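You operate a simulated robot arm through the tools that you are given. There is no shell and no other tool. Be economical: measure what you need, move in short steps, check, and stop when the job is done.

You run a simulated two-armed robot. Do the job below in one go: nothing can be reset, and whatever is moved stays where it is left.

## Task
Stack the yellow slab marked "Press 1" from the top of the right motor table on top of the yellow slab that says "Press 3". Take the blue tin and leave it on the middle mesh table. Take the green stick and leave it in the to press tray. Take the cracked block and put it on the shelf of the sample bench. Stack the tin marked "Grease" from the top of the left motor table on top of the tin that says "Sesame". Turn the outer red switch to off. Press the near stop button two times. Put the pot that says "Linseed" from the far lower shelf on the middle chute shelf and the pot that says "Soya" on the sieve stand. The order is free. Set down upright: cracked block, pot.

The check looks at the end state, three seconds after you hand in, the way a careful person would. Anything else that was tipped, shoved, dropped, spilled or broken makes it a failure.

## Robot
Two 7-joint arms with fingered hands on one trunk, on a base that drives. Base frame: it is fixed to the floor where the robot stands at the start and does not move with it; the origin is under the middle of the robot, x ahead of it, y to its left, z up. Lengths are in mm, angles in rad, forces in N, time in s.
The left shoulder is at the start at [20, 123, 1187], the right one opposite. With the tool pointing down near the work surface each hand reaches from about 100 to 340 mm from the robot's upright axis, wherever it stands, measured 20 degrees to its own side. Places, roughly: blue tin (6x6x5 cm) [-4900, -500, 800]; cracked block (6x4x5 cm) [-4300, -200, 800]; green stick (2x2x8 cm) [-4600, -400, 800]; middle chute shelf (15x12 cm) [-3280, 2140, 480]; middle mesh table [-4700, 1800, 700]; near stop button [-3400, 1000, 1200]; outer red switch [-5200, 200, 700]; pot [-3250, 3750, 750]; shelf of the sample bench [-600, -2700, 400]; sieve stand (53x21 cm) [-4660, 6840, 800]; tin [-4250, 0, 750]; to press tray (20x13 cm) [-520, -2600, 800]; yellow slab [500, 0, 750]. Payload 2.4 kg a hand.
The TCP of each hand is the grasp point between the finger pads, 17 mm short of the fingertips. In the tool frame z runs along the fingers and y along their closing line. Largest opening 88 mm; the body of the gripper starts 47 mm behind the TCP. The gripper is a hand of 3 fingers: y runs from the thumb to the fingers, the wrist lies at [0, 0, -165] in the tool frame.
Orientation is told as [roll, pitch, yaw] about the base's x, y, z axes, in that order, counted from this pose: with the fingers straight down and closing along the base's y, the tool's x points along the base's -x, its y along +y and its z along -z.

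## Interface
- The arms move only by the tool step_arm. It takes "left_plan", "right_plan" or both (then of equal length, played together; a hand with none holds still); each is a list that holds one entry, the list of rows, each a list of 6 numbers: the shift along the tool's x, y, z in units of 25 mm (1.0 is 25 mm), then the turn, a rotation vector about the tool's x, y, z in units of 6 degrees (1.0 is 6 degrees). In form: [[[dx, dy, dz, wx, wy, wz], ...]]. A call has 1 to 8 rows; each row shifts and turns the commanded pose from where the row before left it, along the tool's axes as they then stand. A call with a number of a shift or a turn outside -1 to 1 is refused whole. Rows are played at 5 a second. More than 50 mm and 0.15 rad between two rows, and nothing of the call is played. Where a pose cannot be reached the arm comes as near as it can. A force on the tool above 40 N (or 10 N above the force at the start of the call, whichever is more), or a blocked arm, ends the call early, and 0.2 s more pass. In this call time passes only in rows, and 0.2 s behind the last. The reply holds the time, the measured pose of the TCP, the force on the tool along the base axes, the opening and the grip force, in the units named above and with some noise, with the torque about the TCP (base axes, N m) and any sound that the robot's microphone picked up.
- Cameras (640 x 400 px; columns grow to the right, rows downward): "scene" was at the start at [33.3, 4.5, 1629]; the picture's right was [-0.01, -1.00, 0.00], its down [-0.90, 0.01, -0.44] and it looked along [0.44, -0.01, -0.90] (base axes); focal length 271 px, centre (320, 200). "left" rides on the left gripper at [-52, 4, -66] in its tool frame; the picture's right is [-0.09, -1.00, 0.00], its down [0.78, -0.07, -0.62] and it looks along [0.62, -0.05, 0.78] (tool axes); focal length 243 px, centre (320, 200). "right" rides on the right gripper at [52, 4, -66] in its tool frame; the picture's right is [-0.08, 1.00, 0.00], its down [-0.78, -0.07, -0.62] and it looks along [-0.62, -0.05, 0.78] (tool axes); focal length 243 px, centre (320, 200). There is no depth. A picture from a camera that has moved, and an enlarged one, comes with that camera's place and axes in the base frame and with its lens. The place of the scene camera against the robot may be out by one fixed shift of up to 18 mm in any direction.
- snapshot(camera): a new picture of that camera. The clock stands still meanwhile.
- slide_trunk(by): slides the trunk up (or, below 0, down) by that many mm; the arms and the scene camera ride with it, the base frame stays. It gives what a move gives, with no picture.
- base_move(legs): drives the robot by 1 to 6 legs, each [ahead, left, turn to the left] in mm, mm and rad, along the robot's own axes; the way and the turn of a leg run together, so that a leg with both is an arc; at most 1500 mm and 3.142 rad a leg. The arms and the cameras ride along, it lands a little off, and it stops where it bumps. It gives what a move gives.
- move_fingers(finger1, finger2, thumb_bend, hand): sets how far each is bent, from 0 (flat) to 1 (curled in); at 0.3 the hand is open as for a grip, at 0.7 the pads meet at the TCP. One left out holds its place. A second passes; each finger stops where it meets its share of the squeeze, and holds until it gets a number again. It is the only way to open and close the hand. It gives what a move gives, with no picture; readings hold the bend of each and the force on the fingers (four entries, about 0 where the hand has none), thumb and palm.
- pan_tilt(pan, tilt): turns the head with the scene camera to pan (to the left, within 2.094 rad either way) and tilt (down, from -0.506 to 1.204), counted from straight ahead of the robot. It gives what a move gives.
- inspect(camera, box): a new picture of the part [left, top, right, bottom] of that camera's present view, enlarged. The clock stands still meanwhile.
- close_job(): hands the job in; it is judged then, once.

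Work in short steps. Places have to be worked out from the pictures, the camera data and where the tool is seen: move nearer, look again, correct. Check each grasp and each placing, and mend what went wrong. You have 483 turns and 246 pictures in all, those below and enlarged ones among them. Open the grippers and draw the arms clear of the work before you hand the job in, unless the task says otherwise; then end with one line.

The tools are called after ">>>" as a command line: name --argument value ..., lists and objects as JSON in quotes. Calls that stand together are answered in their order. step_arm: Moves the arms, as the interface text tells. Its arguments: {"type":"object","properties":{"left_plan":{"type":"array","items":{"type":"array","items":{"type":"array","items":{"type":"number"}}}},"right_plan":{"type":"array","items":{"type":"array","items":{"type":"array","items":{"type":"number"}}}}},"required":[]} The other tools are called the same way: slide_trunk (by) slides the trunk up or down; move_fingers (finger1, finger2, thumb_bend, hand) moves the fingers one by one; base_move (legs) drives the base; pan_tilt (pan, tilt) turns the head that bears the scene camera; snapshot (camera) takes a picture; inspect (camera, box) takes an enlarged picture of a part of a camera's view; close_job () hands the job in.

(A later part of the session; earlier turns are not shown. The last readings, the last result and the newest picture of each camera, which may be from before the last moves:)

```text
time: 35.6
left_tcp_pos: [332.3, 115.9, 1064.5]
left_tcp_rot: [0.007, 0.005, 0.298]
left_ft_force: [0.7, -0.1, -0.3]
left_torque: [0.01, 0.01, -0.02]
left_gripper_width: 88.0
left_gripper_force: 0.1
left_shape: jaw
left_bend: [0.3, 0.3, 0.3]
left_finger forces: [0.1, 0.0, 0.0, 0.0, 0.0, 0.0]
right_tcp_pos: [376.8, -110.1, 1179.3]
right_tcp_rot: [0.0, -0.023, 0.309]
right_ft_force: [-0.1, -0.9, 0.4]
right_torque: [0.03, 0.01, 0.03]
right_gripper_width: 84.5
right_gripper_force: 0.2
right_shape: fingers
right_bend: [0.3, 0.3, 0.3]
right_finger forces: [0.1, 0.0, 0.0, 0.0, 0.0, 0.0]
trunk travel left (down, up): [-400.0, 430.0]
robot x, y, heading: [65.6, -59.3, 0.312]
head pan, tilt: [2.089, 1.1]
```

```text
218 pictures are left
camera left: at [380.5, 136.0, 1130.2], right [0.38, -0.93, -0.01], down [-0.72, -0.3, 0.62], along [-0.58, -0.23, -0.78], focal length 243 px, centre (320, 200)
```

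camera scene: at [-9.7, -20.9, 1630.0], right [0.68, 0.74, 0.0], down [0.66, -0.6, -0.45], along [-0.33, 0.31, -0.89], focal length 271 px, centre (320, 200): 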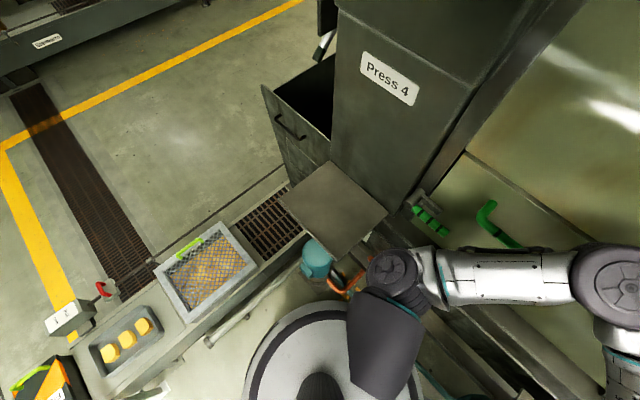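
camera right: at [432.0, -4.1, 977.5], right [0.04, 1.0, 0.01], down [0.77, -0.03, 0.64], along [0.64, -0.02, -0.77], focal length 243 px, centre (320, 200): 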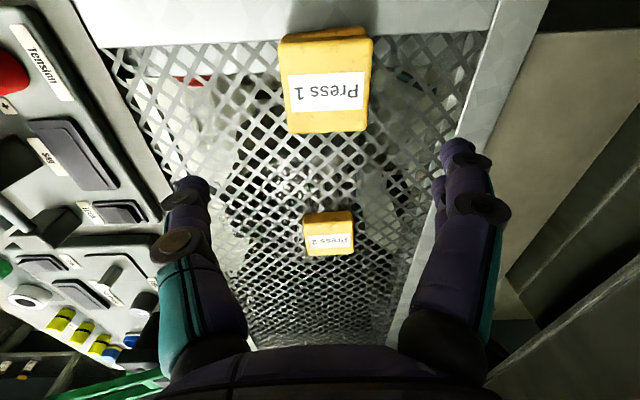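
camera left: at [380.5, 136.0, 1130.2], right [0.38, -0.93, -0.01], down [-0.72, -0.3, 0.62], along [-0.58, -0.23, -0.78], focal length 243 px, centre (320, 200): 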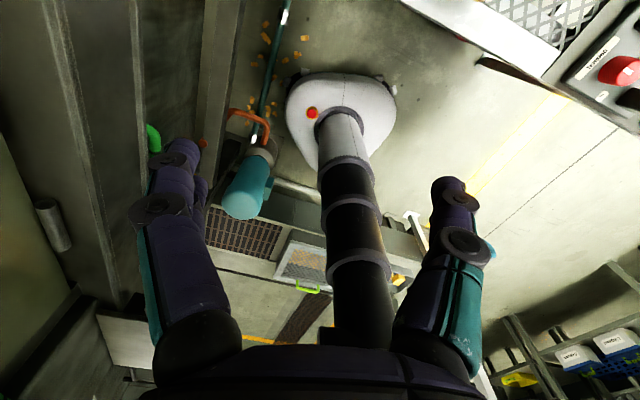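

The robot stands in a nook between the motor table and a low trough behind it, with a white post at about (-409, -762). I back off slightly, square up and strafe right out of the nook.

>>> base_move --legs '[[-45, 0, 0], [0, 0, -0.31], [0, -900, 0], [200, -600, 0]]'

>>> pan_tilt --pan -2.0 --tilt 0.4

>>> snapshot --camera "scene"

```text
time: 44.9
left_tcp_pos: [557.5, -1470.4, 1064.7]
left_tcp_rot: [0.005, 0.005, 0.017]
left_ft_force: [-0.4, 0.7, -0.1]
left_torque: [0.01, -0.01, 0.01]
left_gripper_width: 88.0
left_gripper_force: 0.1
left_shape: jaw
left_bend: [0.3, 0.3, 0.3]
left_finger forces: [0.1, 0.0, 0.0, 0.0, 0.1, 0.0]
right_tcp_pos: [537.8, -1701.4, 1179.9]
right_tcp_rot: [0.0, -0.023, 0.025]
right_ft_force: [0.0, 0.1, 0.3]
right_torque: [-0.04, 0.0, 0.0]
right_gripper_width: 84.3
right_gripper_force: 0.1
right_shape: fingers
right_bend: [0.3, 0.3, 0.3]
right_finger forces: [0.1, 0.0, 0.0, 0.0, 0.0, 0.1]
trunk travel left (down, up): [-400.0, 430.0]
robot x, y, heading: [251.0, -1565.0, 0.032]
head pan, tilt: [2.089, 1.1]
```

```text
time: 48.2
left_tcp_pos: [558.0, -1469.4, 1065.7]
left_tcp_rot: [0.005, 0.006, 0.018]
left_ft_force: [-1.0, 0.0, 0.9]
left_torque: [0.03, 0.01, 0.01]
left_gripper_width: 87.8
left_gripper_force: 0.0
left_shape: jaw
left_bend: [0.3, 0.3, 0.3]
left_finger forces: [0.0, 0.1, 0.0, 0.0, 0.0, 0.1]
right_tcp_pos: [537.8, -1699.3, 1179.0]
right_tcp_rot: [-0.001, -0.022, 0.026]
right_ft_force: [0.2, 0.6, 0.4]
right_torque: [0.03, 0.02, 0.0]
right_gripper_width: 84.2
right_gripper_force: 0.1
right_shape: fingers
right_bend: [0.3, 0.3, 0.3]
right_finger forces: [0.0, 0.0, 0.0, 0.1, 0.0, 0.0]
trunk travel left (down, up): [-400.0, 430.0]
robot x, y, heading: [253.7, -1570.1, 0.032]
head pan, tilt: [-2.0, 0.4]
```

```text
217 pictures are left
camera scene: at [186.3, -1647.9, 1686.9], right [-0.92, 0.39, 0.0], down [0.15, 0.36, -0.92], along [-0.36, -0.85, -0.39], focal length 271 px, centre (320, 200)
```

scene: 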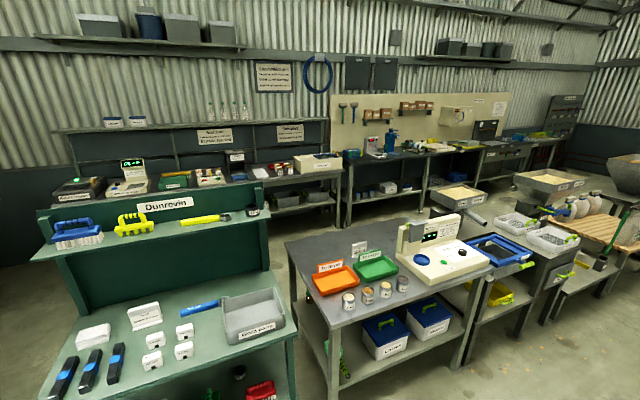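

The sample bench with its orange and green trays is in view. I enlarge it to read the labels and see the lower shelf.

>>> inspect --camera "scene" --box '[280, 220, 500, 390]'

>>> inspect --camera "scene" --box '[300, 230, 420, 320]'

```text
2.35 times, centred on (390, 305) of scene
camera zoom: at [186.3, -1647.9, 1686.9], right [-0.92, 0.39, 0.0], down [0.15, 0.36, -0.92], along [-0.36, -0.85, -0.39], focal length 637 px, centre (155, -47)
```

zoom: 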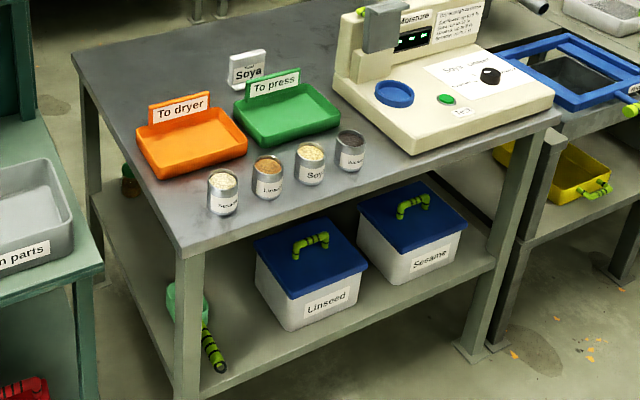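

```text
4.44 times, centred on (360, 275) of scene
camera zoom: at [186.3, -1647.9, 1686.9], right [-0.92, 0.39, 0.0], down [0.15, 0.36, -0.92], along [-0.36, -0.85, -0.39], focal length 1202 px, centre (142, -133)
```

zoom: 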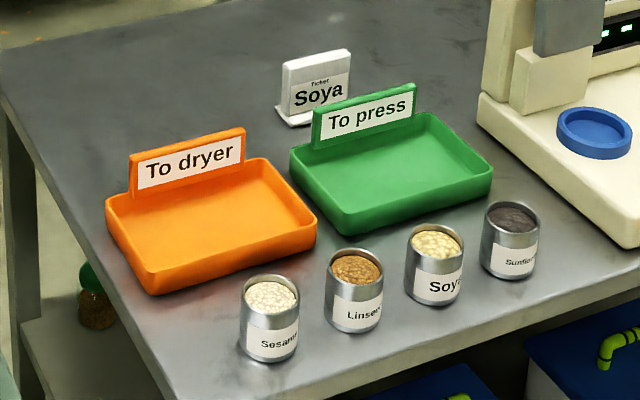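

I have the green "To press" tray at about (-547, -2620) and the bench front edge at y of about -2400. Now I turn to face -x and view the lane west.

>>> base_move --legs '[[0, -230, 0], [0, 0, -3.1]]'

>>> pan_tilt --pan 0 --tilt 0.45

>>> snapshot --camera "scene"

```text
time: 57.1
left_tcp_pos: [-40.6, -1914.7, 1064.6]
left_tcp_rot: [0.006, 0.006, -3.056]
left_ft_force: [0.3, -0.5, -0.1]
left_torque: [-0.02, 0.02, 0.0]
left_gripper_width: 87.9
left_gripper_force: 0.1
left_shape: jaw
left_bend: [0.3, 0.3, 0.3]
left_finger forces: [0.0, 0.0, 0.1, 0.0, 0.1, 0.0]
right_tcp_pos: [-37.2, -1682.7, 1179.5]
right_tcp_rot: [-0.001, -0.021, -3.046]
right_ft_force: [0.4, 0.3, 0.7]
right_torque: [-0.03, 0.0, 0.0]
right_gripper_width: 84.2
right_gripper_force: 0.1
right_shape: fingers
right_bend: [0.3, 0.3, 0.3]
right_finger forces: [0.0, 0.0, 0.0, 0.0, 0.0, 0.0]
trunk travel left (down, up): [-400.0, 430.0]
robot x, y, heading: [260.1, -1797.1, -3.047]
head pan, tilt: [-2.0, 0.4]
```

```text
time: 59.0
left_tcp_pos: [-41.5, -1913.8, 1064.6]
left_tcp_rot: [0.004, 0.003, -3.055]
left_ft_force: [-0.5, 0.6, -0.2]
left_torque: [-0.04, 0.02, 0.01]
left_gripper_width: 87.8
left_gripper_force: 0.0
left_shape: jaw
left_bend: [0.3, 0.3, 0.3]
left_finger forces: [0.1, 0.0, 0.1, 0.0, 0.0, 0.0]
right_tcp_pos: [-37.6, -1681.8, 1180.4]
right_tcp_rot: [0.0, -0.023, -3.045]
right_ft_force: [-0.3, -0.2, 0.3]
right_torque: [0.03, 0.02, -0.01]
right_gripper_width: 84.3
right_gripper_force: 0.1
right_shape: fingers
right_bend: [0.3, 0.3, 0.3]
right_finger forces: [0.0, 0.0, 0.0, 0.0, 0.0, 0.1]
trunk travel left (down, up): [-400.0, 430.0]
robot x, y, heading: [257.0, -1798.9, -3.045]
head pan, tilt: [0.0, 0.45]
```

```text
214 pictures are left
camera scene: at [176.3, -1797.2, 1682.2], right [-0.1, 1.0, 0.0], down [0.43, 0.04, -0.9], along [-0.9, -0.09, -0.44], focal length 271 px, centre (320, 200)
```

scene: 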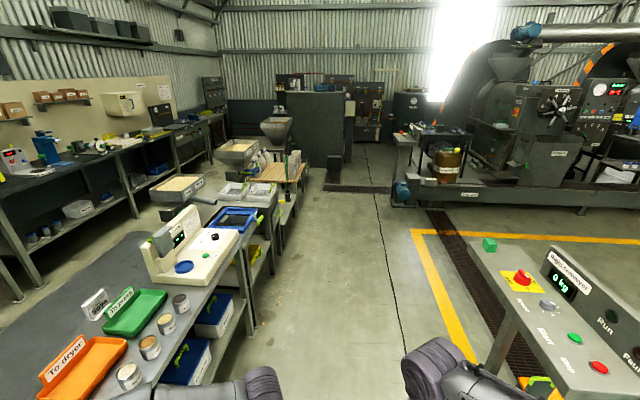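

The aisle is clear. I enlarge the far end to see the left motor table.

>>> inspect --camera "scene" --box '[350, 80, 640, 240]'

```text
2.21 times, centred on (495, 160) of scene
camera zoom: at [176.3, -1797.2, 1682.2], right [-0.1, 1.0, 0.0], down [0.43, 0.04, -0.9], along [-0.9, -0.09, -0.44], focal length 597 px, centre (-66, 288)
```

zoom: 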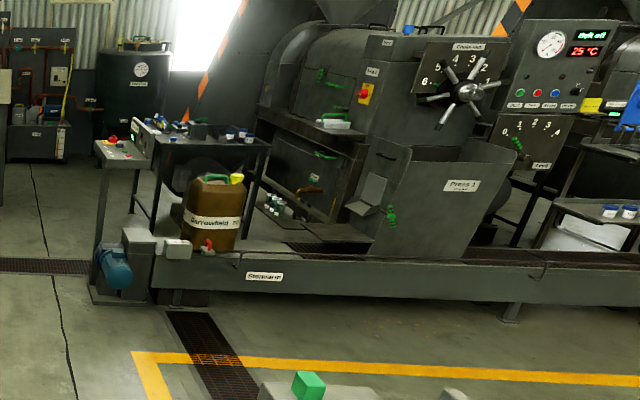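

I drive west along y of about -1800 for 3 m, toward the left motor table.

>>> base_move --legs '[[0, 0, -0.095], [1500, 0, 0], [1500, 0, 0]]'

>>> pan_tilt --pan -0.75 --tilt 0.45

>>> snapshot --camera "scene"

```text
time: 74.1
left_tcp_pos: [-3067.1, -1835.9, 1065.2]
left_tcp_rot: [0.006, 0.005, 3.101]
left_ft_force: [-0.3, -0.9, -0.4]
left_torque: [0.0, -0.01, -0.01]
left_gripper_width: 87.7
left_gripper_force: 0.1
left_shape: jaw
left_bend: [0.3, 0.3, 0.3]
left_finger forces: [0.1, 0.0, 0.1, 0.1, 0.1, 0.0]
right_tcp_pos: [-3032.4, -1607.0, 1178.9]
right_tcp_rot: [0.002, -0.023, 3.112]
right_ft_force: [0.1, 0.2, -0.4]
right_torque: [0.03, 0.0, 0.0]
right_gripper_width: 84.0
right_gripper_force: 0.0
right_shape: fingers
right_bend: [0.3, 0.3, 0.3]
right_finger forces: [0.0, 0.0, 0.0, 0.0, 0.1, 0.1]
trunk travel left (down, up): [-400.0, 430.0]
robot x, y, heading: [-2757.0, -1761.8, 3.113]
head pan, tilt: [0.0, 0.45]
```

```text
time: 75.2
left_tcp_pos: [-3066.3, -1836.0, 1063.7]
left_tcp_rot: [0.006, 0.006, 3.102]
left_ft_force: [0.6, -0.1, -0.2]
left_torque: [-0.03, -0.01, 0.01]
left_gripper_width: 88.3
left_gripper_force: 0.0
left_shape: jaw
left_bend: [0.3, 0.3, 0.3]
left_finger forces: [0.1, 0.0, 0.0, 0.0, 0.0, 0.0]
right_tcp_pos: [-3032.6, -1608.2, 1179.3]
right_tcp_rot: [-0.001, -0.023, 3.11]
right_ft_force: [0.5, 0.0, -0.1]
right_torque: [0.01, 0.01, 0.01]
right_gripper_width: 84.2
right_gripper_force: 0.2
right_shape: fingers
right_bend: [0.3, 0.3, 0.3]
right_finger forces: [0.0, 0.1, 0.0, 0.1, 0.1, 0.0]
trunk travel left (down, up): [-400.0, 430.0]
robot x, y, heading: [-2752.5, -1756.8, 3.109]
head pan, tilt: [-0.75, 0.45]
```

```text
212 pictures are left
camera scene: at [-2809.9, -1687.2, 1682.2], right [0.7, 0.71, 0.0], down [0.31, -0.31, -0.9], along [-0.64, 0.63, -0.44], focal length 271 px, centre (320, 200)
```

scene: 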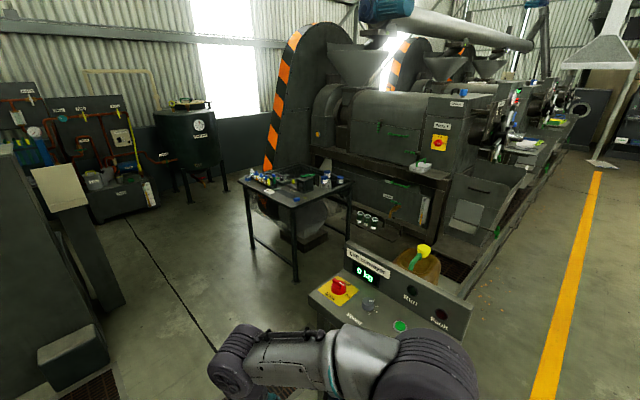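

The left motor table is open on its south side. I enlarge it.

>>> inspect --camera "scene" --box '[230, 150, 390, 250]'

```text
4.00 times, centred on (310, 200) of scene
camera zoom: at [-2809.9, -1687.2, 1682.2], right [0.7, 0.71, 0.0], down [0.31, -0.31, -0.9], along [-0.64, 0.63, -0.44], focal length 1082 px, centre (360, 200)
```

zoom: 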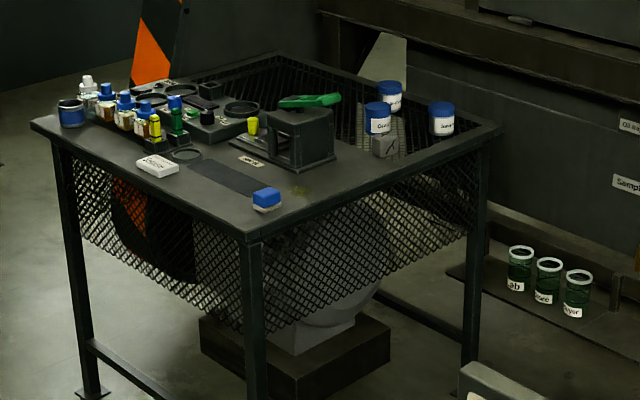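

Table spans roughly x -4960..-4205, y -606..123, with block and tins reachable from its east side. I go west to x of about -3850, then strafe north partway and look.

>>> base_move --legs '[[1090, 0, 0.03], [0, -900, 0]]'

>>> pan_tilt --pan -0.5 --tilt 0.7

>>> snapshot --camera "scene"

>>> pan_tilt --pan -1.6 --tilt 0.9

>>> snapshot --camera "scene"

```text
time: 85.0
left_tcp_pos: [-4122.1, -914.1, 1064.5]
left_tcp_rot: [0.005, 0.005, 3.123]
left_ft_force: [0.1, 0.2, 0.2]
left_torque: [0.01, -0.01, -0.01]
left_gripper_width: 87.7
left_gripper_force: 0.0
left_shape: jaw
left_bend: [0.3, 0.3, 0.3]
left_finger forces: [0.1, 0.1, 0.1, 0.0, 0.0, 0.0]
right_tcp_pos: [-4093.4, -684.8, 1179.2]
right_tcp_rot: [-0.001, -0.022, 3.135]
right_ft_force: [-0.5, 0.3, -0.1]
right_torque: [0.01, 0.03, 0.0]
right_gripper_width: 84.1
right_gripper_force: 0.0
right_shape: fingers
right_bend: [0.3, 0.3, 0.3]
right_finger forces: [0.1, 0.0, 0.0, 0.0, 0.0, 0.1]
trunk travel left (down, up): [-400.0, 430.0]
robot x, y, heading: [-3810.8, -827.6, 3.137]
head pan, tilt: [-0.75, 0.45]
```

```text
time: 85.8
left_tcp_pos: [-4121.9, -913.3, 1065.1]
left_tcp_rot: [0.008, 0.004, 3.123]
left_ft_force: [0.0, -0.3, -0.3]
left_torque: [0.0, -0.03, 0.01]
left_gripper_width: 87.8
left_gripper_force: 0.0
left_shape: jaw
left_bend: [0.3, 0.3, 0.3]
left_finger forces: [0.0, 0.0, 0.0, 0.0, 0.0, 0.0]
right_tcp_pos: [-4093.0, -683.8, 1179.3]
right_tcp_rot: [-0.001, -0.024, 3.133]
right_ft_force: [0.5, -0.6, 0.7]
right_torque: [0.01, -0.05, 0.02]
right_gripper_width: 84.2
right_gripper_force: 0.1
right_shape: fingers
right_bend: [0.3, 0.3, 0.3]
right_finger forces: [0.1, 0.0, 0.0, 0.0, 0.0, 0.0]
trunk travel left (down, up): [-400.0, 430.0]
robot x, y, heading: [-3813.7, -825.4, 3.134]
head pan, tilt: [-0.499, 0.7]
```

```text
210 pictures are left
camera scene: at [-3876.1, -781.1, 1660.1], right [0.49, 0.87, 0.0], down [0.56, -0.31, -0.77], along [-0.67, 0.37, -0.64], focal length 271 px, centre (320, 200)
```

scene: 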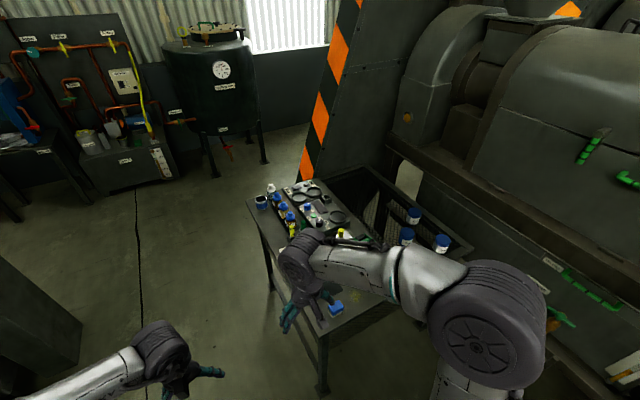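

```text
time: 87.1
left_tcp_pos: [-4122.5, -914.0, 1066.5]
left_tcp_rot: [0.006, 0.007, 3.124]
left_ft_force: [-0.3, -0.6, 0.0]
left_torque: [0.01, 0.03, 0.0]
left_gripper_width: 88.0
left_gripper_force: 0.1
left_shape: jaw
left_bend: [0.3, 0.3, 0.3]
left_finger forces: [0.0, 0.0, 0.0, 0.0, 0.0, 0.1]
right_tcp_pos: [-4093.2, -683.9, 1179.4]
right_tcp_rot: [0.0, -0.023, 3.134]
right_ft_force: [-0.1, -0.5, 0.7]
right_torque: [0.02, 0.01, 0.01]
right_gripper_width: 84.3
right_gripper_force: 0.2
right_shape: fingers
right_bend: [0.3, 0.3, 0.3]
right_finger forces: [0.0, 0.0, 0.1, 0.0, 0.1, 0.0]
trunk travel left (down, up): [-400.0, 430.0]
robot x, y, heading: [-3811.0, -826.1, 3.133]
head pan, tilt: [-1.6, 0.901]
```

```text
209 pictures are left
camera scene: at [-3799.1, -747.0, 1643.9], right [1.0, -0.04, 0.0], down [-0.03, -0.78, -0.62], along [0.02, 0.62, -0.78], focal length 271 px, centre (320, 200)
```

scene: 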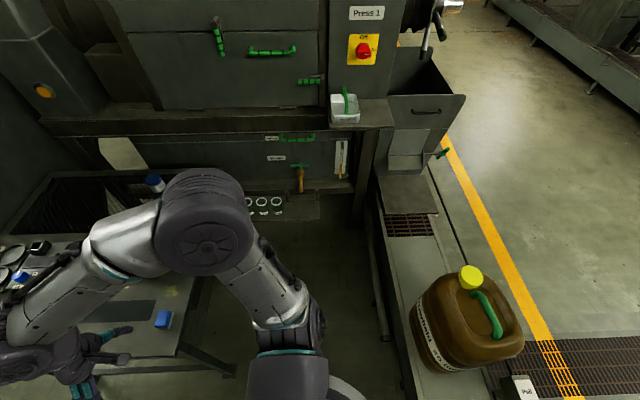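

The nook is about 780 mm wide, and I'm centred in it. I strafe north 640 mm and a bit ahead, then look at the table's east end.

>>> base_move --legs '[[0, -640, 0], [60, 0, 0]]'

>>> pan_tilt --pan 0 --tilt 0.95

>>> snapshot --camera "scene"

>>> snapshot --camera "right"

```text
time: 91.2
left_tcp_pos: [-4177.6, -279.9, 1064.4]
left_tcp_rot: [0.006, 0.008, 3.119]
left_ft_force: [-0.1, -0.3, -0.2]
left_torque: [-0.02, -0.02, -0.02]
left_gripper_width: 87.9
left_gripper_force: 0.1
left_shape: jaw
left_bend: [0.3, 0.3, 0.3]
left_finger forces: [0.1, 0.1, 0.0, 0.1, 0.0, 0.1]
right_tcp_pos: [-4148.7, -50.8, 1178.8]
right_tcp_rot: [0.0, -0.021, 3.129]
right_ft_force: [-0.2, -0.3, -0.4]
right_torque: [-0.02, -0.01, -0.01]
right_gripper_width: 84.2
right_gripper_force: 0.1
right_shape: fingers
right_bend: [0.3, 0.3, 0.3]
right_finger forces: [0.1, 0.1, 0.0, 0.0, 0.1, 0.0]
trunk travel left (down, up): [-400.0, 430.0]
robot x, y, heading: [-3865.3, -193.4, 3.135]
head pan, tilt: [-1.6, 0.901]
```

```text
time: 92.9
left_tcp_pos: [-4176.3, -280.7, 1065.0]
left_tcp_rot: [0.005, 0.003, 3.118]
left_ft_force: [1.1, -0.2, 0.3]
left_torque: [-0.01, -0.02, 0.03]
left_gripper_width: 88.0
left_gripper_force: 0.1
left_shape: jaw
left_bend: [0.3, 0.3, 0.3]
left_finger forces: [0.0, 0.0, 0.1, 0.0, 0.0, 0.0]
right_tcp_pos: [-4146.7, -50.7, 1179.9]
right_tcp_rot: [0.001, -0.024, 3.13]
right_ft_force: [0.4, 0.2, 0.0]
right_torque: [-0.01, 0.01, 0.01]
right_gripper_width: 84.3
right_gripper_force: 0.1
right_shape: fingers
right_bend: [0.3, 0.3, 0.3]
right_finger forces: [0.1, 0.0, 0.0, 0.0, 0.0, 0.1]
trunk travel left (down, up): [-400.0, 430.0]
robot x, y, heading: [-3866.9, -195.3, 3.133]
head pan, tilt: [0.0, 0.949]
```

```text
208 pictures are left
camera scene: at [-3928.3, -188.5, 1640.2], right [0.01, 1.0, 0.0], down [0.81, -0.01, -0.58], along [-0.58, 0.01, -0.81], focal length 271 px, centre (320, 200)
```

scene: 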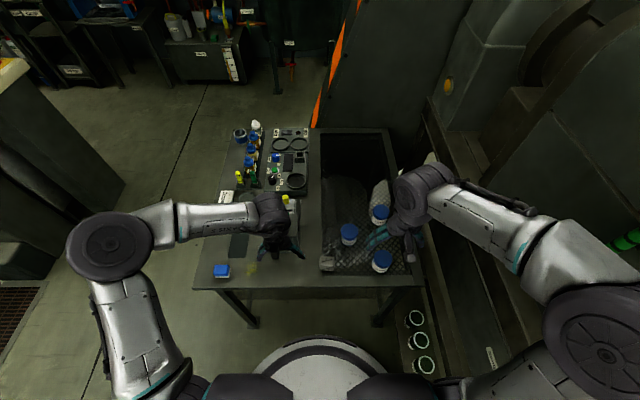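

```text
207 pictures are left
camera right: at [-4093.8, -55.1, 1243.9], right [-0.1, -1.0, 0.0], down [-0.77, 0.08, 0.64], along [-0.64, 0.06, -0.77], focal length 243 px, centre (320, 200)
```

right: 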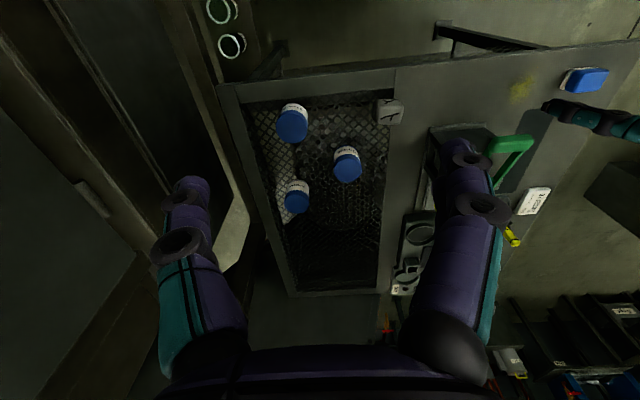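

Three blue-lidded tins stand on the mesh, with the cracked block next to them. I enlarge both views to read labels.

>>> inspect --camera "scene" --box '[310, 180, 430, 280]'

>>> inspect --camera "right" --box '[260, 85, 420, 225]'

>>> inspect --camera "scene" --box '[210, 115, 330, 215]'

```text
4.00 times, centred on (370, 230) of scene
camera zoom: at [-3928.3, -188.5, 1640.2], right [0.01, 1.0, 0.0], down [0.81, -0.01, -0.58], along [-0.58, 0.01, -0.81], focal length 1082 px, centre (120, 80)
```

zoom: 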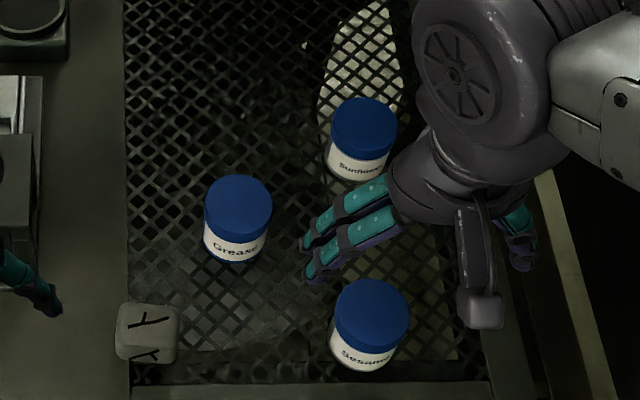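

```text
2.86 times, centred on (340, 155) of right
camera zoom: at [-4093.8, -55.1, 1243.9], right [-0.1, -1.0, 0.0], down [-0.77, 0.08, 0.64], along [-0.64, 0.06, -0.77], focal length 693 px, centre (263, 329)
```

zoom: 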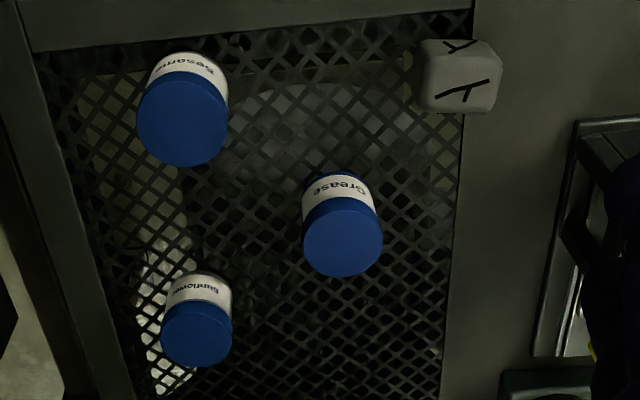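

```text
4.00 times, centred on (270, 165) of scene
camera zoom: at [-3928.3, -188.5, 1640.2], right [0.01, 1.0, 0.0], down [0.81, -0.01, -0.58], along [-0.58, 0.01, -0.81], focal length 1082 px, centre (520, 340)
```

zoom: 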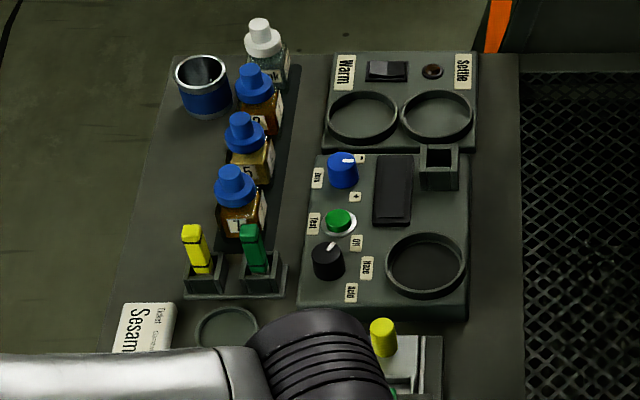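

Layout is clear: Grease near (-4370, -83), Sesame near (-4270, 15), Sunflower near (-4443, 31), and the block near (-4264, -167). The stick and open blue tin are at the west part. I move 70 mm closer.

>>> base_move --legs '[[70, 0, 0]]'

```text
time: 93.9
left_tcp_pos: [-4247.5, -279.1, 1065.1]
left_tcp_rot: [0.005, 0.006, 3.118]
left_ft_force: [-0.2, -0.2, 0.3]
left_torque: [0.02, 0.0, 0.02]
left_gripper_width: 88.1
left_gripper_force: 0.2
left_shape: jaw
left_bend: [0.3, 0.3, 0.3]
left_finger forces: [0.0, 0.1, 0.0, 0.1, 0.0, 0.0]
right_tcp_pos: [-4217.9, -49.1, 1180.0]
right_tcp_rot: [0.0, -0.021, 3.127]
right_ft_force: [-0.5, -1.1, -0.2]
right_torque: [0.02, -0.01, 0.04]
right_gripper_width: 84.2
right_gripper_force: 0.1
right_shape: fingers
right_bend: [0.3, 0.3, 0.3]
right_finger forces: [0.1, 0.1, 0.1, 0.0, 0.0, 0.1]
trunk travel left (down, up): [-400.0, 430.0]
robot x, y, heading: [-3934.4, -195.2, 3.131]
head pan, tilt: [0.0, 0.949]
```

I send the right hand over Grease, down to about z 980, and look.

>>> step_arm --right_plan '[[[-0.5, 0.17, 1, 0, 0, 0], [-0.76, 0.17, 1, 0, 0, 0], [-0.76, 0.17, 1, 0, 0, 0], [-0.76, 0.17, 1, 0, 0, 0], [-0.76, 0.17, 1, 0, 0, 0], [-0.76, 0.17, 1, 0, 0, 0], [-0.76, 0.17, 1, 0, 0, 0], [-0.76, 0.17, 1, 0, 0, 0]]]'

>>> snapshot --camera "right"

```text
time: 95.7
left_tcp_pos: [-4247.4, -279.0, 1064.6]
left_tcp_rot: [0.007, 0.005, 3.119]
left_ft_force: [-0.1, 1.0, -0.5]
left_torque: [-0.01, -0.02, 0.0]
left_gripper_width: 87.7
left_gripper_force: 0.1
left_shape: jaw
left_bend: [0.3, 0.3, 0.3]
left_finger forces: [0.0, 0.0, 0.1, 0.0, 0.0, 0.0]
right_tcp_pos: [-4368.2, -81.0, 982.8]
right_tcp_rot: [0.0, -0.022, 3.128]
right_ft_force: [-0.1, -0.3, 0.0]
right_torque: [0.0, 0.0, -0.02]
right_gripper_width: 84.4
right_gripper_force: 0.0
right_shape: fingers
right_bend: [0.3, 0.3, 0.3]
right_finger forces: [0.0, 0.0, 0.1, 0.0, 0.0, 0.1]
trunk travel left (down, up): [-400.0, 430.0]
robot x, y, heading: [-3933.7, -195.9, 3.13]
head pan, tilt: [0.0, 0.949]
```

```text
203 pictures are left
camera right: at [-4315.1, -84.7, 1046.9], right [-0.1, -1.0, 0.0], down [-0.77, 0.08, 0.64], along [-0.64, 0.06, -0.77], focal length 243 px, centre (320, 200)
```

right: 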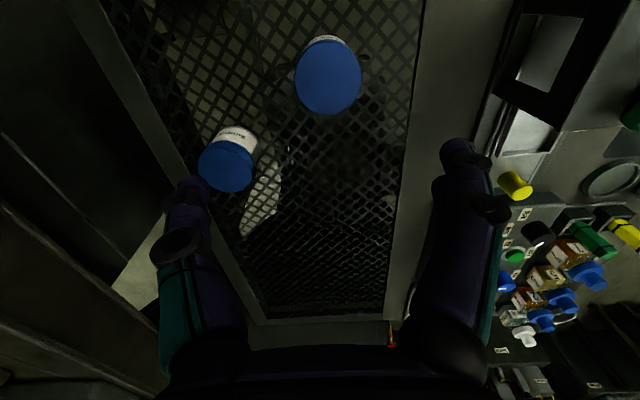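

Lid top triangulates to z of about 817, with the centre at (-4371, -87). I raise the left hand to stay clear, trim the right hand, then lower the trunk.

>>> step_arm --right_plan '[[[-0.12, 0.24, 0, 0, 0, 0], [0, 0, 0, 0, 0, 0], [0, 0, 0, 0, 0, 0], [0, 0, 0, 0, 0, 0], [0, 0, 0, 0, 0, 0], [0, 0, 0, 0, 0, 0]]]' --left_plan '[[[0, 0, -1, 0, 0, 0], [0, 0, -1, 0, 0, 0], [0, 0, -1, 0, 0, 0], [0, 0, -1, 0, 0, 0], [0, 0, -1, 0, 0, 0], [0, 0, -1, 0, 0, 0]]]'

>>> slide_trunk --by -140

>>> snapshot --camera "right"

```text
time: 97.1
left_tcp_pos: [-4249.8, -277.2, 1216.7]
left_tcp_rot: [0.008, 0.008, 3.117]
left_ft_force: [0.5, -0.5, -0.5]
left_torque: [-0.01, -0.02, 0.0]
left_gripper_width: 88.1
left_gripper_force: 0.1
left_shape: jaw
left_bend: [0.3, 0.3, 0.3]
left_finger forces: [0.0, 0.0, 0.0, 0.0, 0.0, 0.0]
right_tcp_pos: [-4370.2, -86.8, 982.6]
right_tcp_rot: [0.0, -0.022, 3.128]
right_ft_force: [-0.3, -0.2, -0.1]
right_torque: [-0.01, 0.01, -0.01]
right_gripper_width: 84.3
right_gripper_force: 0.1
right_shape: fingers
right_bend: [0.3, 0.3, 0.3]
right_finger forces: [0.0, 0.0, 0.1, 0.0, 0.0, 0.0]
trunk travel left (down, up): [-400.0, 430.0]
robot x, y, heading: [-3935.7, -190.7, 3.128]
head pan, tilt: [0.0, 0.949]
```

```text
time: 98.8
left_tcp_pos: [-4249.5, -277.4, 1076.4]
left_tcp_rot: [0.006, 0.007, 3.119]
left_ft_force: [-0.1, 0.1, -0.2]
left_torque: [-0.02, -0.02, -0.05]
left_gripper_width: 87.9
left_gripper_force: 0.1
left_shape: jaw
left_bend: [0.3, 0.3, 0.3]
left_finger forces: [0.1, 0.1, 0.0, 0.0, 0.1, 0.0]
right_tcp_pos: [-4370.0, -85.9, 842.4]
right_tcp_rot: [0.0, -0.022, 3.128]
right_ft_force: [-0.5, 0.0, 0.5]
right_torque: [0.05, -0.02, -0.01]
right_gripper_width: 84.1
right_gripper_force: 0.2
right_shape: fingers
right_bend: [0.3, 0.3, 0.3]
right_finger forces: [0.0, 0.1, 0.0, 0.0, 0.0, 0.0]
trunk travel left (down, up): [-260.0, 570.0]
robot x, y, heading: [-3932.6, -193.5, 3.13]
head pan, tilt: [0.0, 0.949]
```

```text
202 pictures are left
camera right: at [-4316.8, -90.4, 907.7], right [-0.1, -1.0, 0.0], down [-0.77, 0.08, 0.64], along [-0.64, 0.06, -0.77], focal length 243 px, centre (320, 200)
```

right: 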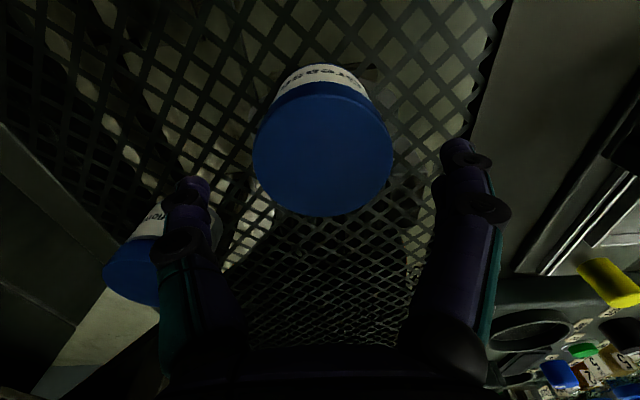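

The lid is centred in y and about 4 mm nearer than the hand. I correct that and lower to z of about 797.

>>> step_arm --right_plan '[[[0.15, 0, 0.6, 0, 0, 0], [0, 0, 0.6, 0, 0, 0], [0, 0, 0.6, 0, 0, 0]]]'

>>> move_fingers --hand "right" --finger1 0.7 --finger2 0.7 --thumb_bend 0.7

>>> snapshot --camera "right"

```text
time: 99.6
left_tcp_pos: [-4249.5, -277.0, 1075.8]
left_tcp_rot: [0.006, 0.004, 3.119]
left_ft_force: [-0.6, 0.3, 0.2]
left_torque: [0.0, 0.03, 0.03]
left_gripper_width: 87.9
left_gripper_force: 0.0
left_shape: jaw
left_bend: [0.3, 0.3, 0.3]
left_finger forces: [0.0, 0.0, 0.1, 0.0, 0.0, 0.0]
right_tcp_pos: [-4367.1, -85.5, 798.9]
right_tcp_rot: [-0.001, -0.023, 3.127]
right_ft_force: [-0.6, -0.2, -0.5]
right_torque: [0.01, 0.01, 0.0]
right_gripper_width: 84.1
right_gripper_force: 0.0
right_shape: fingers
right_bend: [0.3, 0.3, 0.3]
right_finger forces: [0.0, 0.0, 0.0, 0.0, 0.0, 0.0]
trunk travel left (down, up): [-260.0, 570.0]
robot x, y, heading: [-3935.8, -193.6, 3.131]
head pan, tilt: [0.0, 0.949]
```

```text
time: 100.6
left_tcp_pos: [-4249.2, -277.5, 1075.6]
left_tcp_rot: [0.006, 0.005, 3.118]
left_ft_force: [0.4, 0.5, 0.1]
left_torque: [0.0, 0.0, -0.03]
left_gripper_width: 87.8
left_gripper_force: 0.1
left_shape: jaw
left_bend: [0.3, 0.3, 0.3]
left_finger forces: [0.0, 0.0, 0.0, 0.0, 0.0, 0.1]
right_tcp_pos: [-4367.8, -86.4, 798.3]
right_tcp_rot: [-0.001, -0.022, 3.128]
right_ft_force: [0.4, -1.1, 0.3]
right_torque: [-0.08, 0.0, 0.0]
right_gripper_width: 46.1
right_gripper_force: 15.9
right_shape: fingers
right_bend: [0.51, 0.51, 0.54]
right_finger forces: [7.7, 8.6, 0.0, 0.0, 15.3, 0.0]
trunk travel left (down, up): [-260.0, 570.0]
robot x, y, heading: [-3934.5, -194.6, 3.128]
head pan, tilt: [0.0, 0.949]
```

```text
201 pictures are left
camera right: at [-4314.8, -90.8, 863.4], right [-0.1, -1.0, 0.0], down [-0.77, 0.08, 0.64], along [-0.64, 0.06, -0.77], focal length 243 px, centre (320, 200)
```

right: 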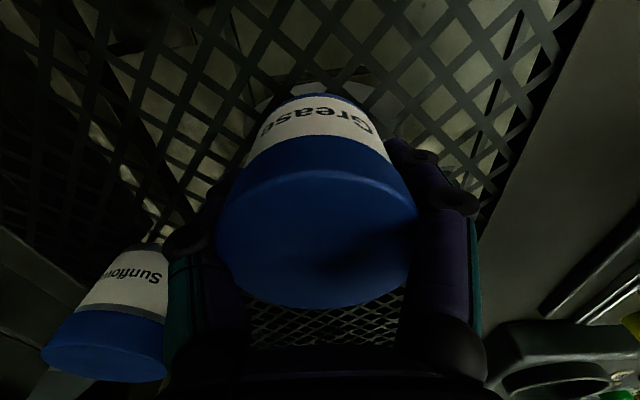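

Grease is gripped at 16 N. I lift it 112 mm and move toward Sesame at about (-4270, 15), stopping above to look.

>>> step_arm --right_plan '[[[0, 0, -0.5, 0, 0, 0], [0, 0, -1, 0, 0, 0], [0, 0, -1, 0, 0, 0], [0, 0, -1, 0, 0, 0], [0, 0, -1, 0, 0, 0]]]'

>>> step_arm --right_plan '[[[0.9, -0.9, 0, 0, 0, 0], [0.9, -0.9, 0, 0, 0, 0], [0.9, -0.9, 0, 0, 0, 0], [0.6, -0.6, 0, 0, 0, 0]]]'

>>> snapshot --camera "right"

>>> inspect --camera "scene" --box '[310, 130, 470, 270]'

```text
time: 101.8
left_tcp_pos: [-4249.3, -277.4, 1075.9]
left_tcp_rot: [0.005, 0.005, 3.119]
left_ft_force: [-0.5, -0.1, 0.7]
left_torque: [-0.03, 0.03, 0.0]
left_gripper_width: 87.9
left_gripper_force: 0.1
left_shape: jaw
left_bend: [0.3, 0.3, 0.3]
left_finger forces: [0.0, 0.1, 0.0, 0.1, 0.0, 0.0]
right_tcp_pos: [-4363.2, -85.8, 911.2]
right_tcp_rot: [0.0, -0.023, 3.127]
right_ft_force: [-0.9, 0.7, -0.6]
right_torque: [0.02, 0.02, 0.02]
right_gripper_width: 46.1
right_gripper_force: 15.6
right_shape: fingers
right_bend: [0.51, 0.51, 0.54]
right_finger forces: [7.5, 8.2, 0.0, 0.0, 15.6, 0.0]
trunk travel left (down, up): [-260.0, 570.0]
robot x, y, heading: [-3937.5, -194.1, 3.129]
head pan, tilt: [0.0, 0.949]
```

```text
time: 102.8
left_tcp_pos: [-4249.1, -276.5, 1076.0]
left_tcp_rot: [0.006, 0.006, 3.118]
left_ft_force: [0.0, 0.5, 0.2]
left_torque: [0.0, 0.01, 0.03]
left_gripper_width: 88.0
left_gripper_force: 0.1
left_shape: jaw
left_bend: [0.3, 0.3, 0.3]
left_finger forces: [0.1, 0.0, 0.0, 0.1, 0.1, 0.0]
right_tcp_pos: [-4280.2, -4.8, 909.2]
right_tcp_rot: [0.001, -0.023, 3.127]
right_ft_force: [-0.5, 0.8, -0.6]
right_torque: [0.03, 0.03, 0.0]
right_gripper_width: 45.8
right_gripper_force: 15.9
right_shape: fingers
right_bend: [0.51, 0.51, 0.54]
right_finger forces: [7.5, 8.4, 0.0, 0.0, 15.6, 0.1]
trunk travel left (down, up): [-260.0, 570.0]
robot x, y, heading: [-3935.7, -193.9, 3.133]
head pan, tilt: [0.0, 0.949]
```

```text
200 pictures are left
camera right: at [-4227.1, -9.7, 974.3], right [-0.1, -1.0, 0.0], down [-0.77, 0.08, 0.64], along [-0.64, 0.06, -0.77], focal length 243 px, centre (320, 200)
```

right: 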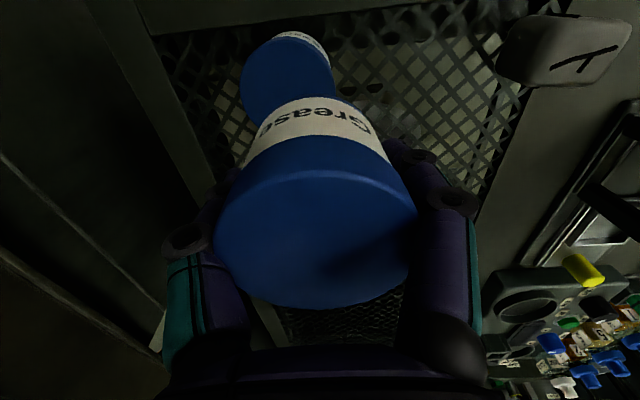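

```text
2.86 times, centred on (390, 200) of scene
camera zoom: at [-3999.2, -187.4, 1500.2], right [0.01, 1.0, 0.0], down [0.81, -0.01, -0.58], along [-0.58, 0.01, -0.81], focal length 773 px, centre (120, 200)
```

zoom: 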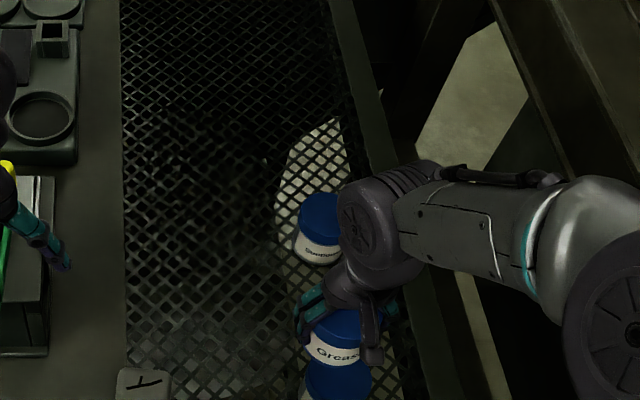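

Sesame's lid centre computes to about (-4265, 13), and the held tin's centre is near (-4278, -4). I shift +12 mm in x and +17 mm in y, then lower to z of about 866 and check.

>>> step_arm --right_plan '[[[0.5, -0.7, 0, 0, 0, 0], [0, 0, 0.9, 0, 0, 0], [0, 0, 0.8, 0, 0, 0]]]'

>>> snapshot --camera "right"

>>> pan_tilt --pan -0.4 --tilt 1.2

>>> snapshot --camera "scene"

```text
time: 103.6
left_tcp_pos: [-4248.8, -276.8, 1075.8]
left_tcp_rot: [0.006, 0.005, 3.119]
left_ft_force: [-0.4, 0.9, -0.2]
left_torque: [0.01, 0.01, 0.01]
left_gripper_width: 87.8
left_gripper_force: 0.1
left_shape: jaw
left_bend: [0.3, 0.3, 0.3]
left_finger forces: [0.0, 0.0, 0.1, 0.0, 0.0, 0.0]
right_tcp_pos: [-4268.9, 12.0, 866.1]
right_tcp_rot: [0.001, -0.022, 3.128]
right_ft_force: [0.7, -0.5, 0.4]
right_torque: [0.01, 0.02, -0.01]
right_gripper_width: 45.8
right_gripper_force: 15.6
right_shape: fingers
right_bend: [0.51, 0.51, 0.54]
right_finger forces: [7.4, 8.3, 0.0, 0.0, 15.4, 0.0]
trunk travel left (down, up): [-260.0, 570.0]
robot x, y, heading: [-3932.8, -193.9, 3.132]
head pan, tilt: [0.0, 0.949]
```

```text
198 pictures are left
camera right: at [-4215.5, 7.7, 930.4], right [-0.1, -1.0, 0.0], down [-0.77, 0.08, 0.64], along [-0.64, 0.06, -0.77], focal length 243 px, centre (320, 200)
```

right: 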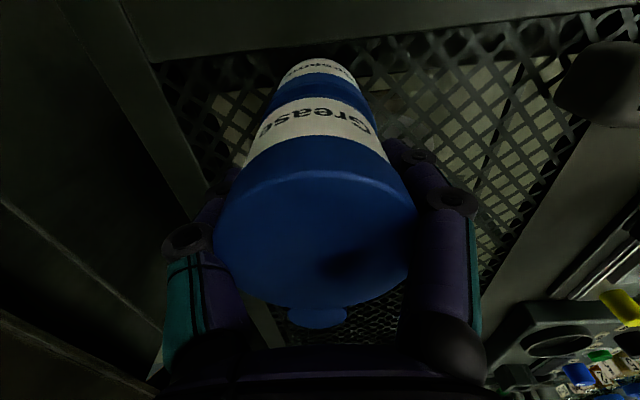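

```text
time: 104.5
left_tcp_pos: [-4249.3, -277.2, 1075.4]
left_tcp_rot: [0.006, 0.004, 3.119]
left_ft_force: [-0.2, 0.9, 0.1]
left_torque: [-0.04, 0.02, 0.02]
left_gripper_width: 87.9
left_gripper_force: 0.1
left_shape: jaw
left_bend: [0.3, 0.3, 0.3]
left_finger forces: [0.0, 0.1, 0.1, 0.0, 0.1, 0.0]
right_tcp_pos: [-4268.6, 11.7, 866.2]
right_tcp_rot: [0.0, -0.023, 3.127]
right_ft_force: [-0.4, -0.2, 0.1]
right_torque: [0.02, 0.02, 0.0]
right_gripper_width: 45.8
right_gripper_force: 15.4
right_shape: fingers
right_bend: [0.51, 0.51, 0.54]
right_finger forces: [7.4, 8.3, 0.1, 0.0, 15.4, 0.0]
trunk travel left (down, up): [-260.0, 570.0]
robot x, y, heading: [-3938.8, -188.7, 3.129]
head pan, tilt: [-0.4, 1.201]
```

```text
197 pictures are left
camera scene: at [-3977.9, -166.1, 1484.1], right [0.4, 0.92, 0.0], down [0.85, -0.37, -0.36], along [-0.33, 0.15, -0.93], focal length 271 px, centre (320, 200)
```

scene: 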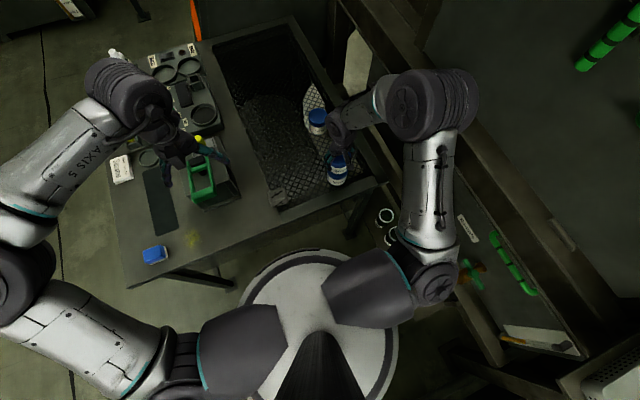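

Looks nearly aligned. I check with an enlarged scene view before lowering.

>>> inspect --camera "scene" --box '[300, 120, 380, 200]'

```text
5.00 times, centred on (340, 160) of scene
camera zoom: at [-3977.9, -166.1, 1484.1], right [0.4, 0.92, 0.0], down [0.85, -0.37, -0.36], along [-0.33, 0.15, -0.93], focal length 1353 px, centre (220, 400)
```

zoom: 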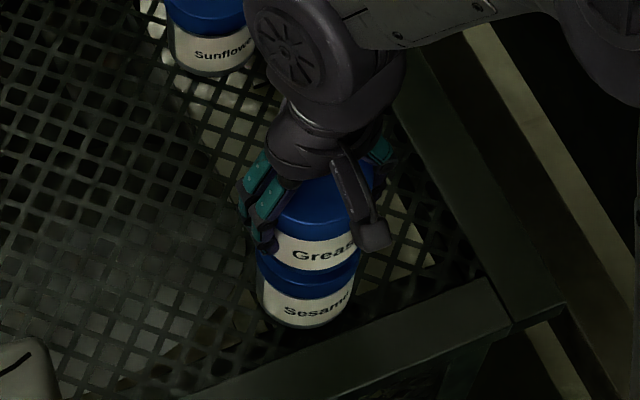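

Offset is only 2 to 3 mm in +y. I trim 2 mm and lower to contact.

>>> step_arm --right_plan '[[[0, 0.08, 0, 0, 0, 0], [0, 0, 0.2, 0, 0, 0], [0, 0, 0.1, 0, 0, 0], [0, 0, 0.06, 0, 0, 0]]]'

```text
time: 105.5
left_tcp_pos: [-4248.9, -278.5, 1076.3]
left_tcp_rot: [0.004, 0.005, 3.12]
left_ft_force: [-0.8, 0.5, -0.5]
left_torque: [-0.01, -0.01, -0.03]
left_gripper_width: 87.8
left_gripper_force: 0.1
left_shape: jaw
left_bend: [0.3, 0.3, 0.3]
left_finger forces: [0.0, 0.0, 0.0, 0.1, 0.0, 0.0]
right_tcp_pos: [-4269.6, 10.5, 858.2]
right_tcp_rot: [-0.003, -0.025, 3.128]
right_ft_force: [0.1, 0.7, 9.4]
right_torque: [-0.17, -0.02, 0.02]
right_gripper_width: 45.8
right_gripper_force: 16.9
right_shape: fingers
right_bend: [0.52, 0.51, 0.54]
right_finger forces: [8.0, 8.7, 0.1, 0.0, 17.1, 0.0]
trunk travel left (down, up): [-260.0, 570.0]
robot x, y, heading: [-3938.3, -194.6, 3.132]
head pan, tilt: [-0.4, 1.201]
```

Contact shows 9 N, right at the expected height. I release and rise, then check.

>>> move_fingers --hand "right" --finger1 0.3 --finger2 0.3 --thumb_bend 0.3

>>> step_arm --right_plan '[[[0, 0, -0.5, 0, 0, 0], [0, 0, -1, 0, 0, 0], [0, 0, -1, 0, 0, 0], [0, 0, -1, 0, 0, 0]]]'

>>> inspect --camera "scene" --box '[250, 120, 380, 220]'

>>> snapshot --camera "right"

```text
time: 106.5
left_tcp_pos: [-4248.3, -276.4, 1076.2]
left_tcp_rot: [0.005, 0.006, 3.119]
left_ft_force: [0.2, -0.4, -0.9]
left_torque: [-0.01, -0.04, 0.05]
left_gripper_width: 87.9
left_gripper_force: 0.0
left_shape: jaw
left_bend: [0.3, 0.3, 0.3]
left_finger forces: [0.0, 0.0, 0.0, 0.0, 0.0, 0.0]
right_tcp_pos: [-4269.2, 11.6, 857.4]
right_tcp_rot: [0.0, -0.024, 3.128]
right_ft_force: [-0.6, 0.0, 0.0]
right_torque: [0.0, -0.01, 0.01]
right_gripper_width: 84.6
right_gripper_force: 0.0
right_shape: fingers
right_bend: [0.3, 0.3, 0.3]
right_finger forces: [0.1, 0.0, 0.1, 0.1, 0.0, 0.0]
trunk travel left (down, up): [-260.0, 570.0]
robot x, y, heading: [-3938.8, -195.0, 3.129]
head pan, tilt: [-0.4, 1.201]
```

```text
time: 107.5
left_tcp_pos: [-4249.6, -278.4, 1077.4]
left_tcp_rot: [0.006, 0.005, 3.12]
left_ft_force: [-0.8, -0.4, 0.1]
left_torque: [0.01, 0.02, 0.01]
left_gripper_width: 87.8
left_gripper_force: 0.0
left_shape: jaw
left_bend: [0.3, 0.3, 0.3]
left_finger forces: [0.1, 0.0, 0.0, 0.0, 0.0, 0.0]
right_tcp_pos: [-4265.2, 11.1, 945.0]
right_tcp_rot: [-0.001, -0.024, 3.127]
right_ft_force: [0.4, 0.1, 0.1]
right_torque: [0.0, 0.0, 0.03]
right_gripper_width: 84.1
right_gripper_force: 0.0
right_shape: fingers
right_bend: [0.3, 0.3, 0.3]
right_finger forces: [0.0, 0.0, 0.0, 0.0, 0.1, 0.0]
trunk travel left (down, up): [-260.0, 570.0]
robot x, y, heading: [-3934.6, -189.3, 3.131]
head pan, tilt: [-0.4, 1.201]
```

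```text
4.00 times, centred on (315, 170) of scene
camera zoom: at [-3977.6, -166.1, 1484.0], right [0.4, 0.92, 0.0], down [0.85, -0.37, -0.36], along [-0.33, 0.15, -0.93], focal length 1082 px, centre (340, 320)
```

zoom: 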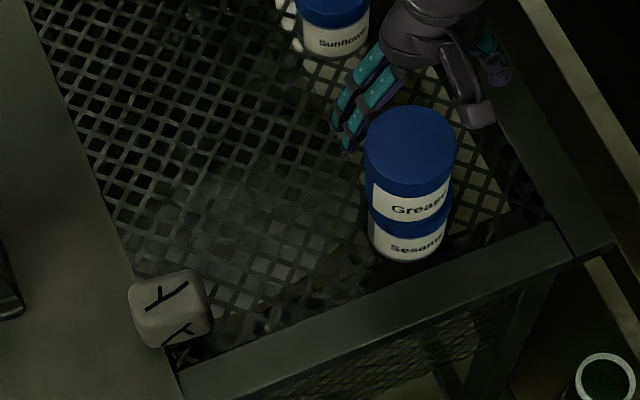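

```text
194 pictures are left
camera right: at [-4213.5, 6.4, 1009.8], right [-0.1, -1.0, 0.0], down [-0.77, 0.08, 0.64], along [-0.64, 0.06, -0.77], focal length 243 px, centre (320, 200)
```

right: 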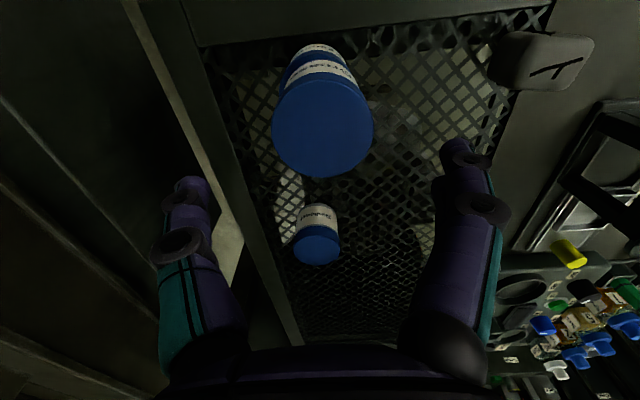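

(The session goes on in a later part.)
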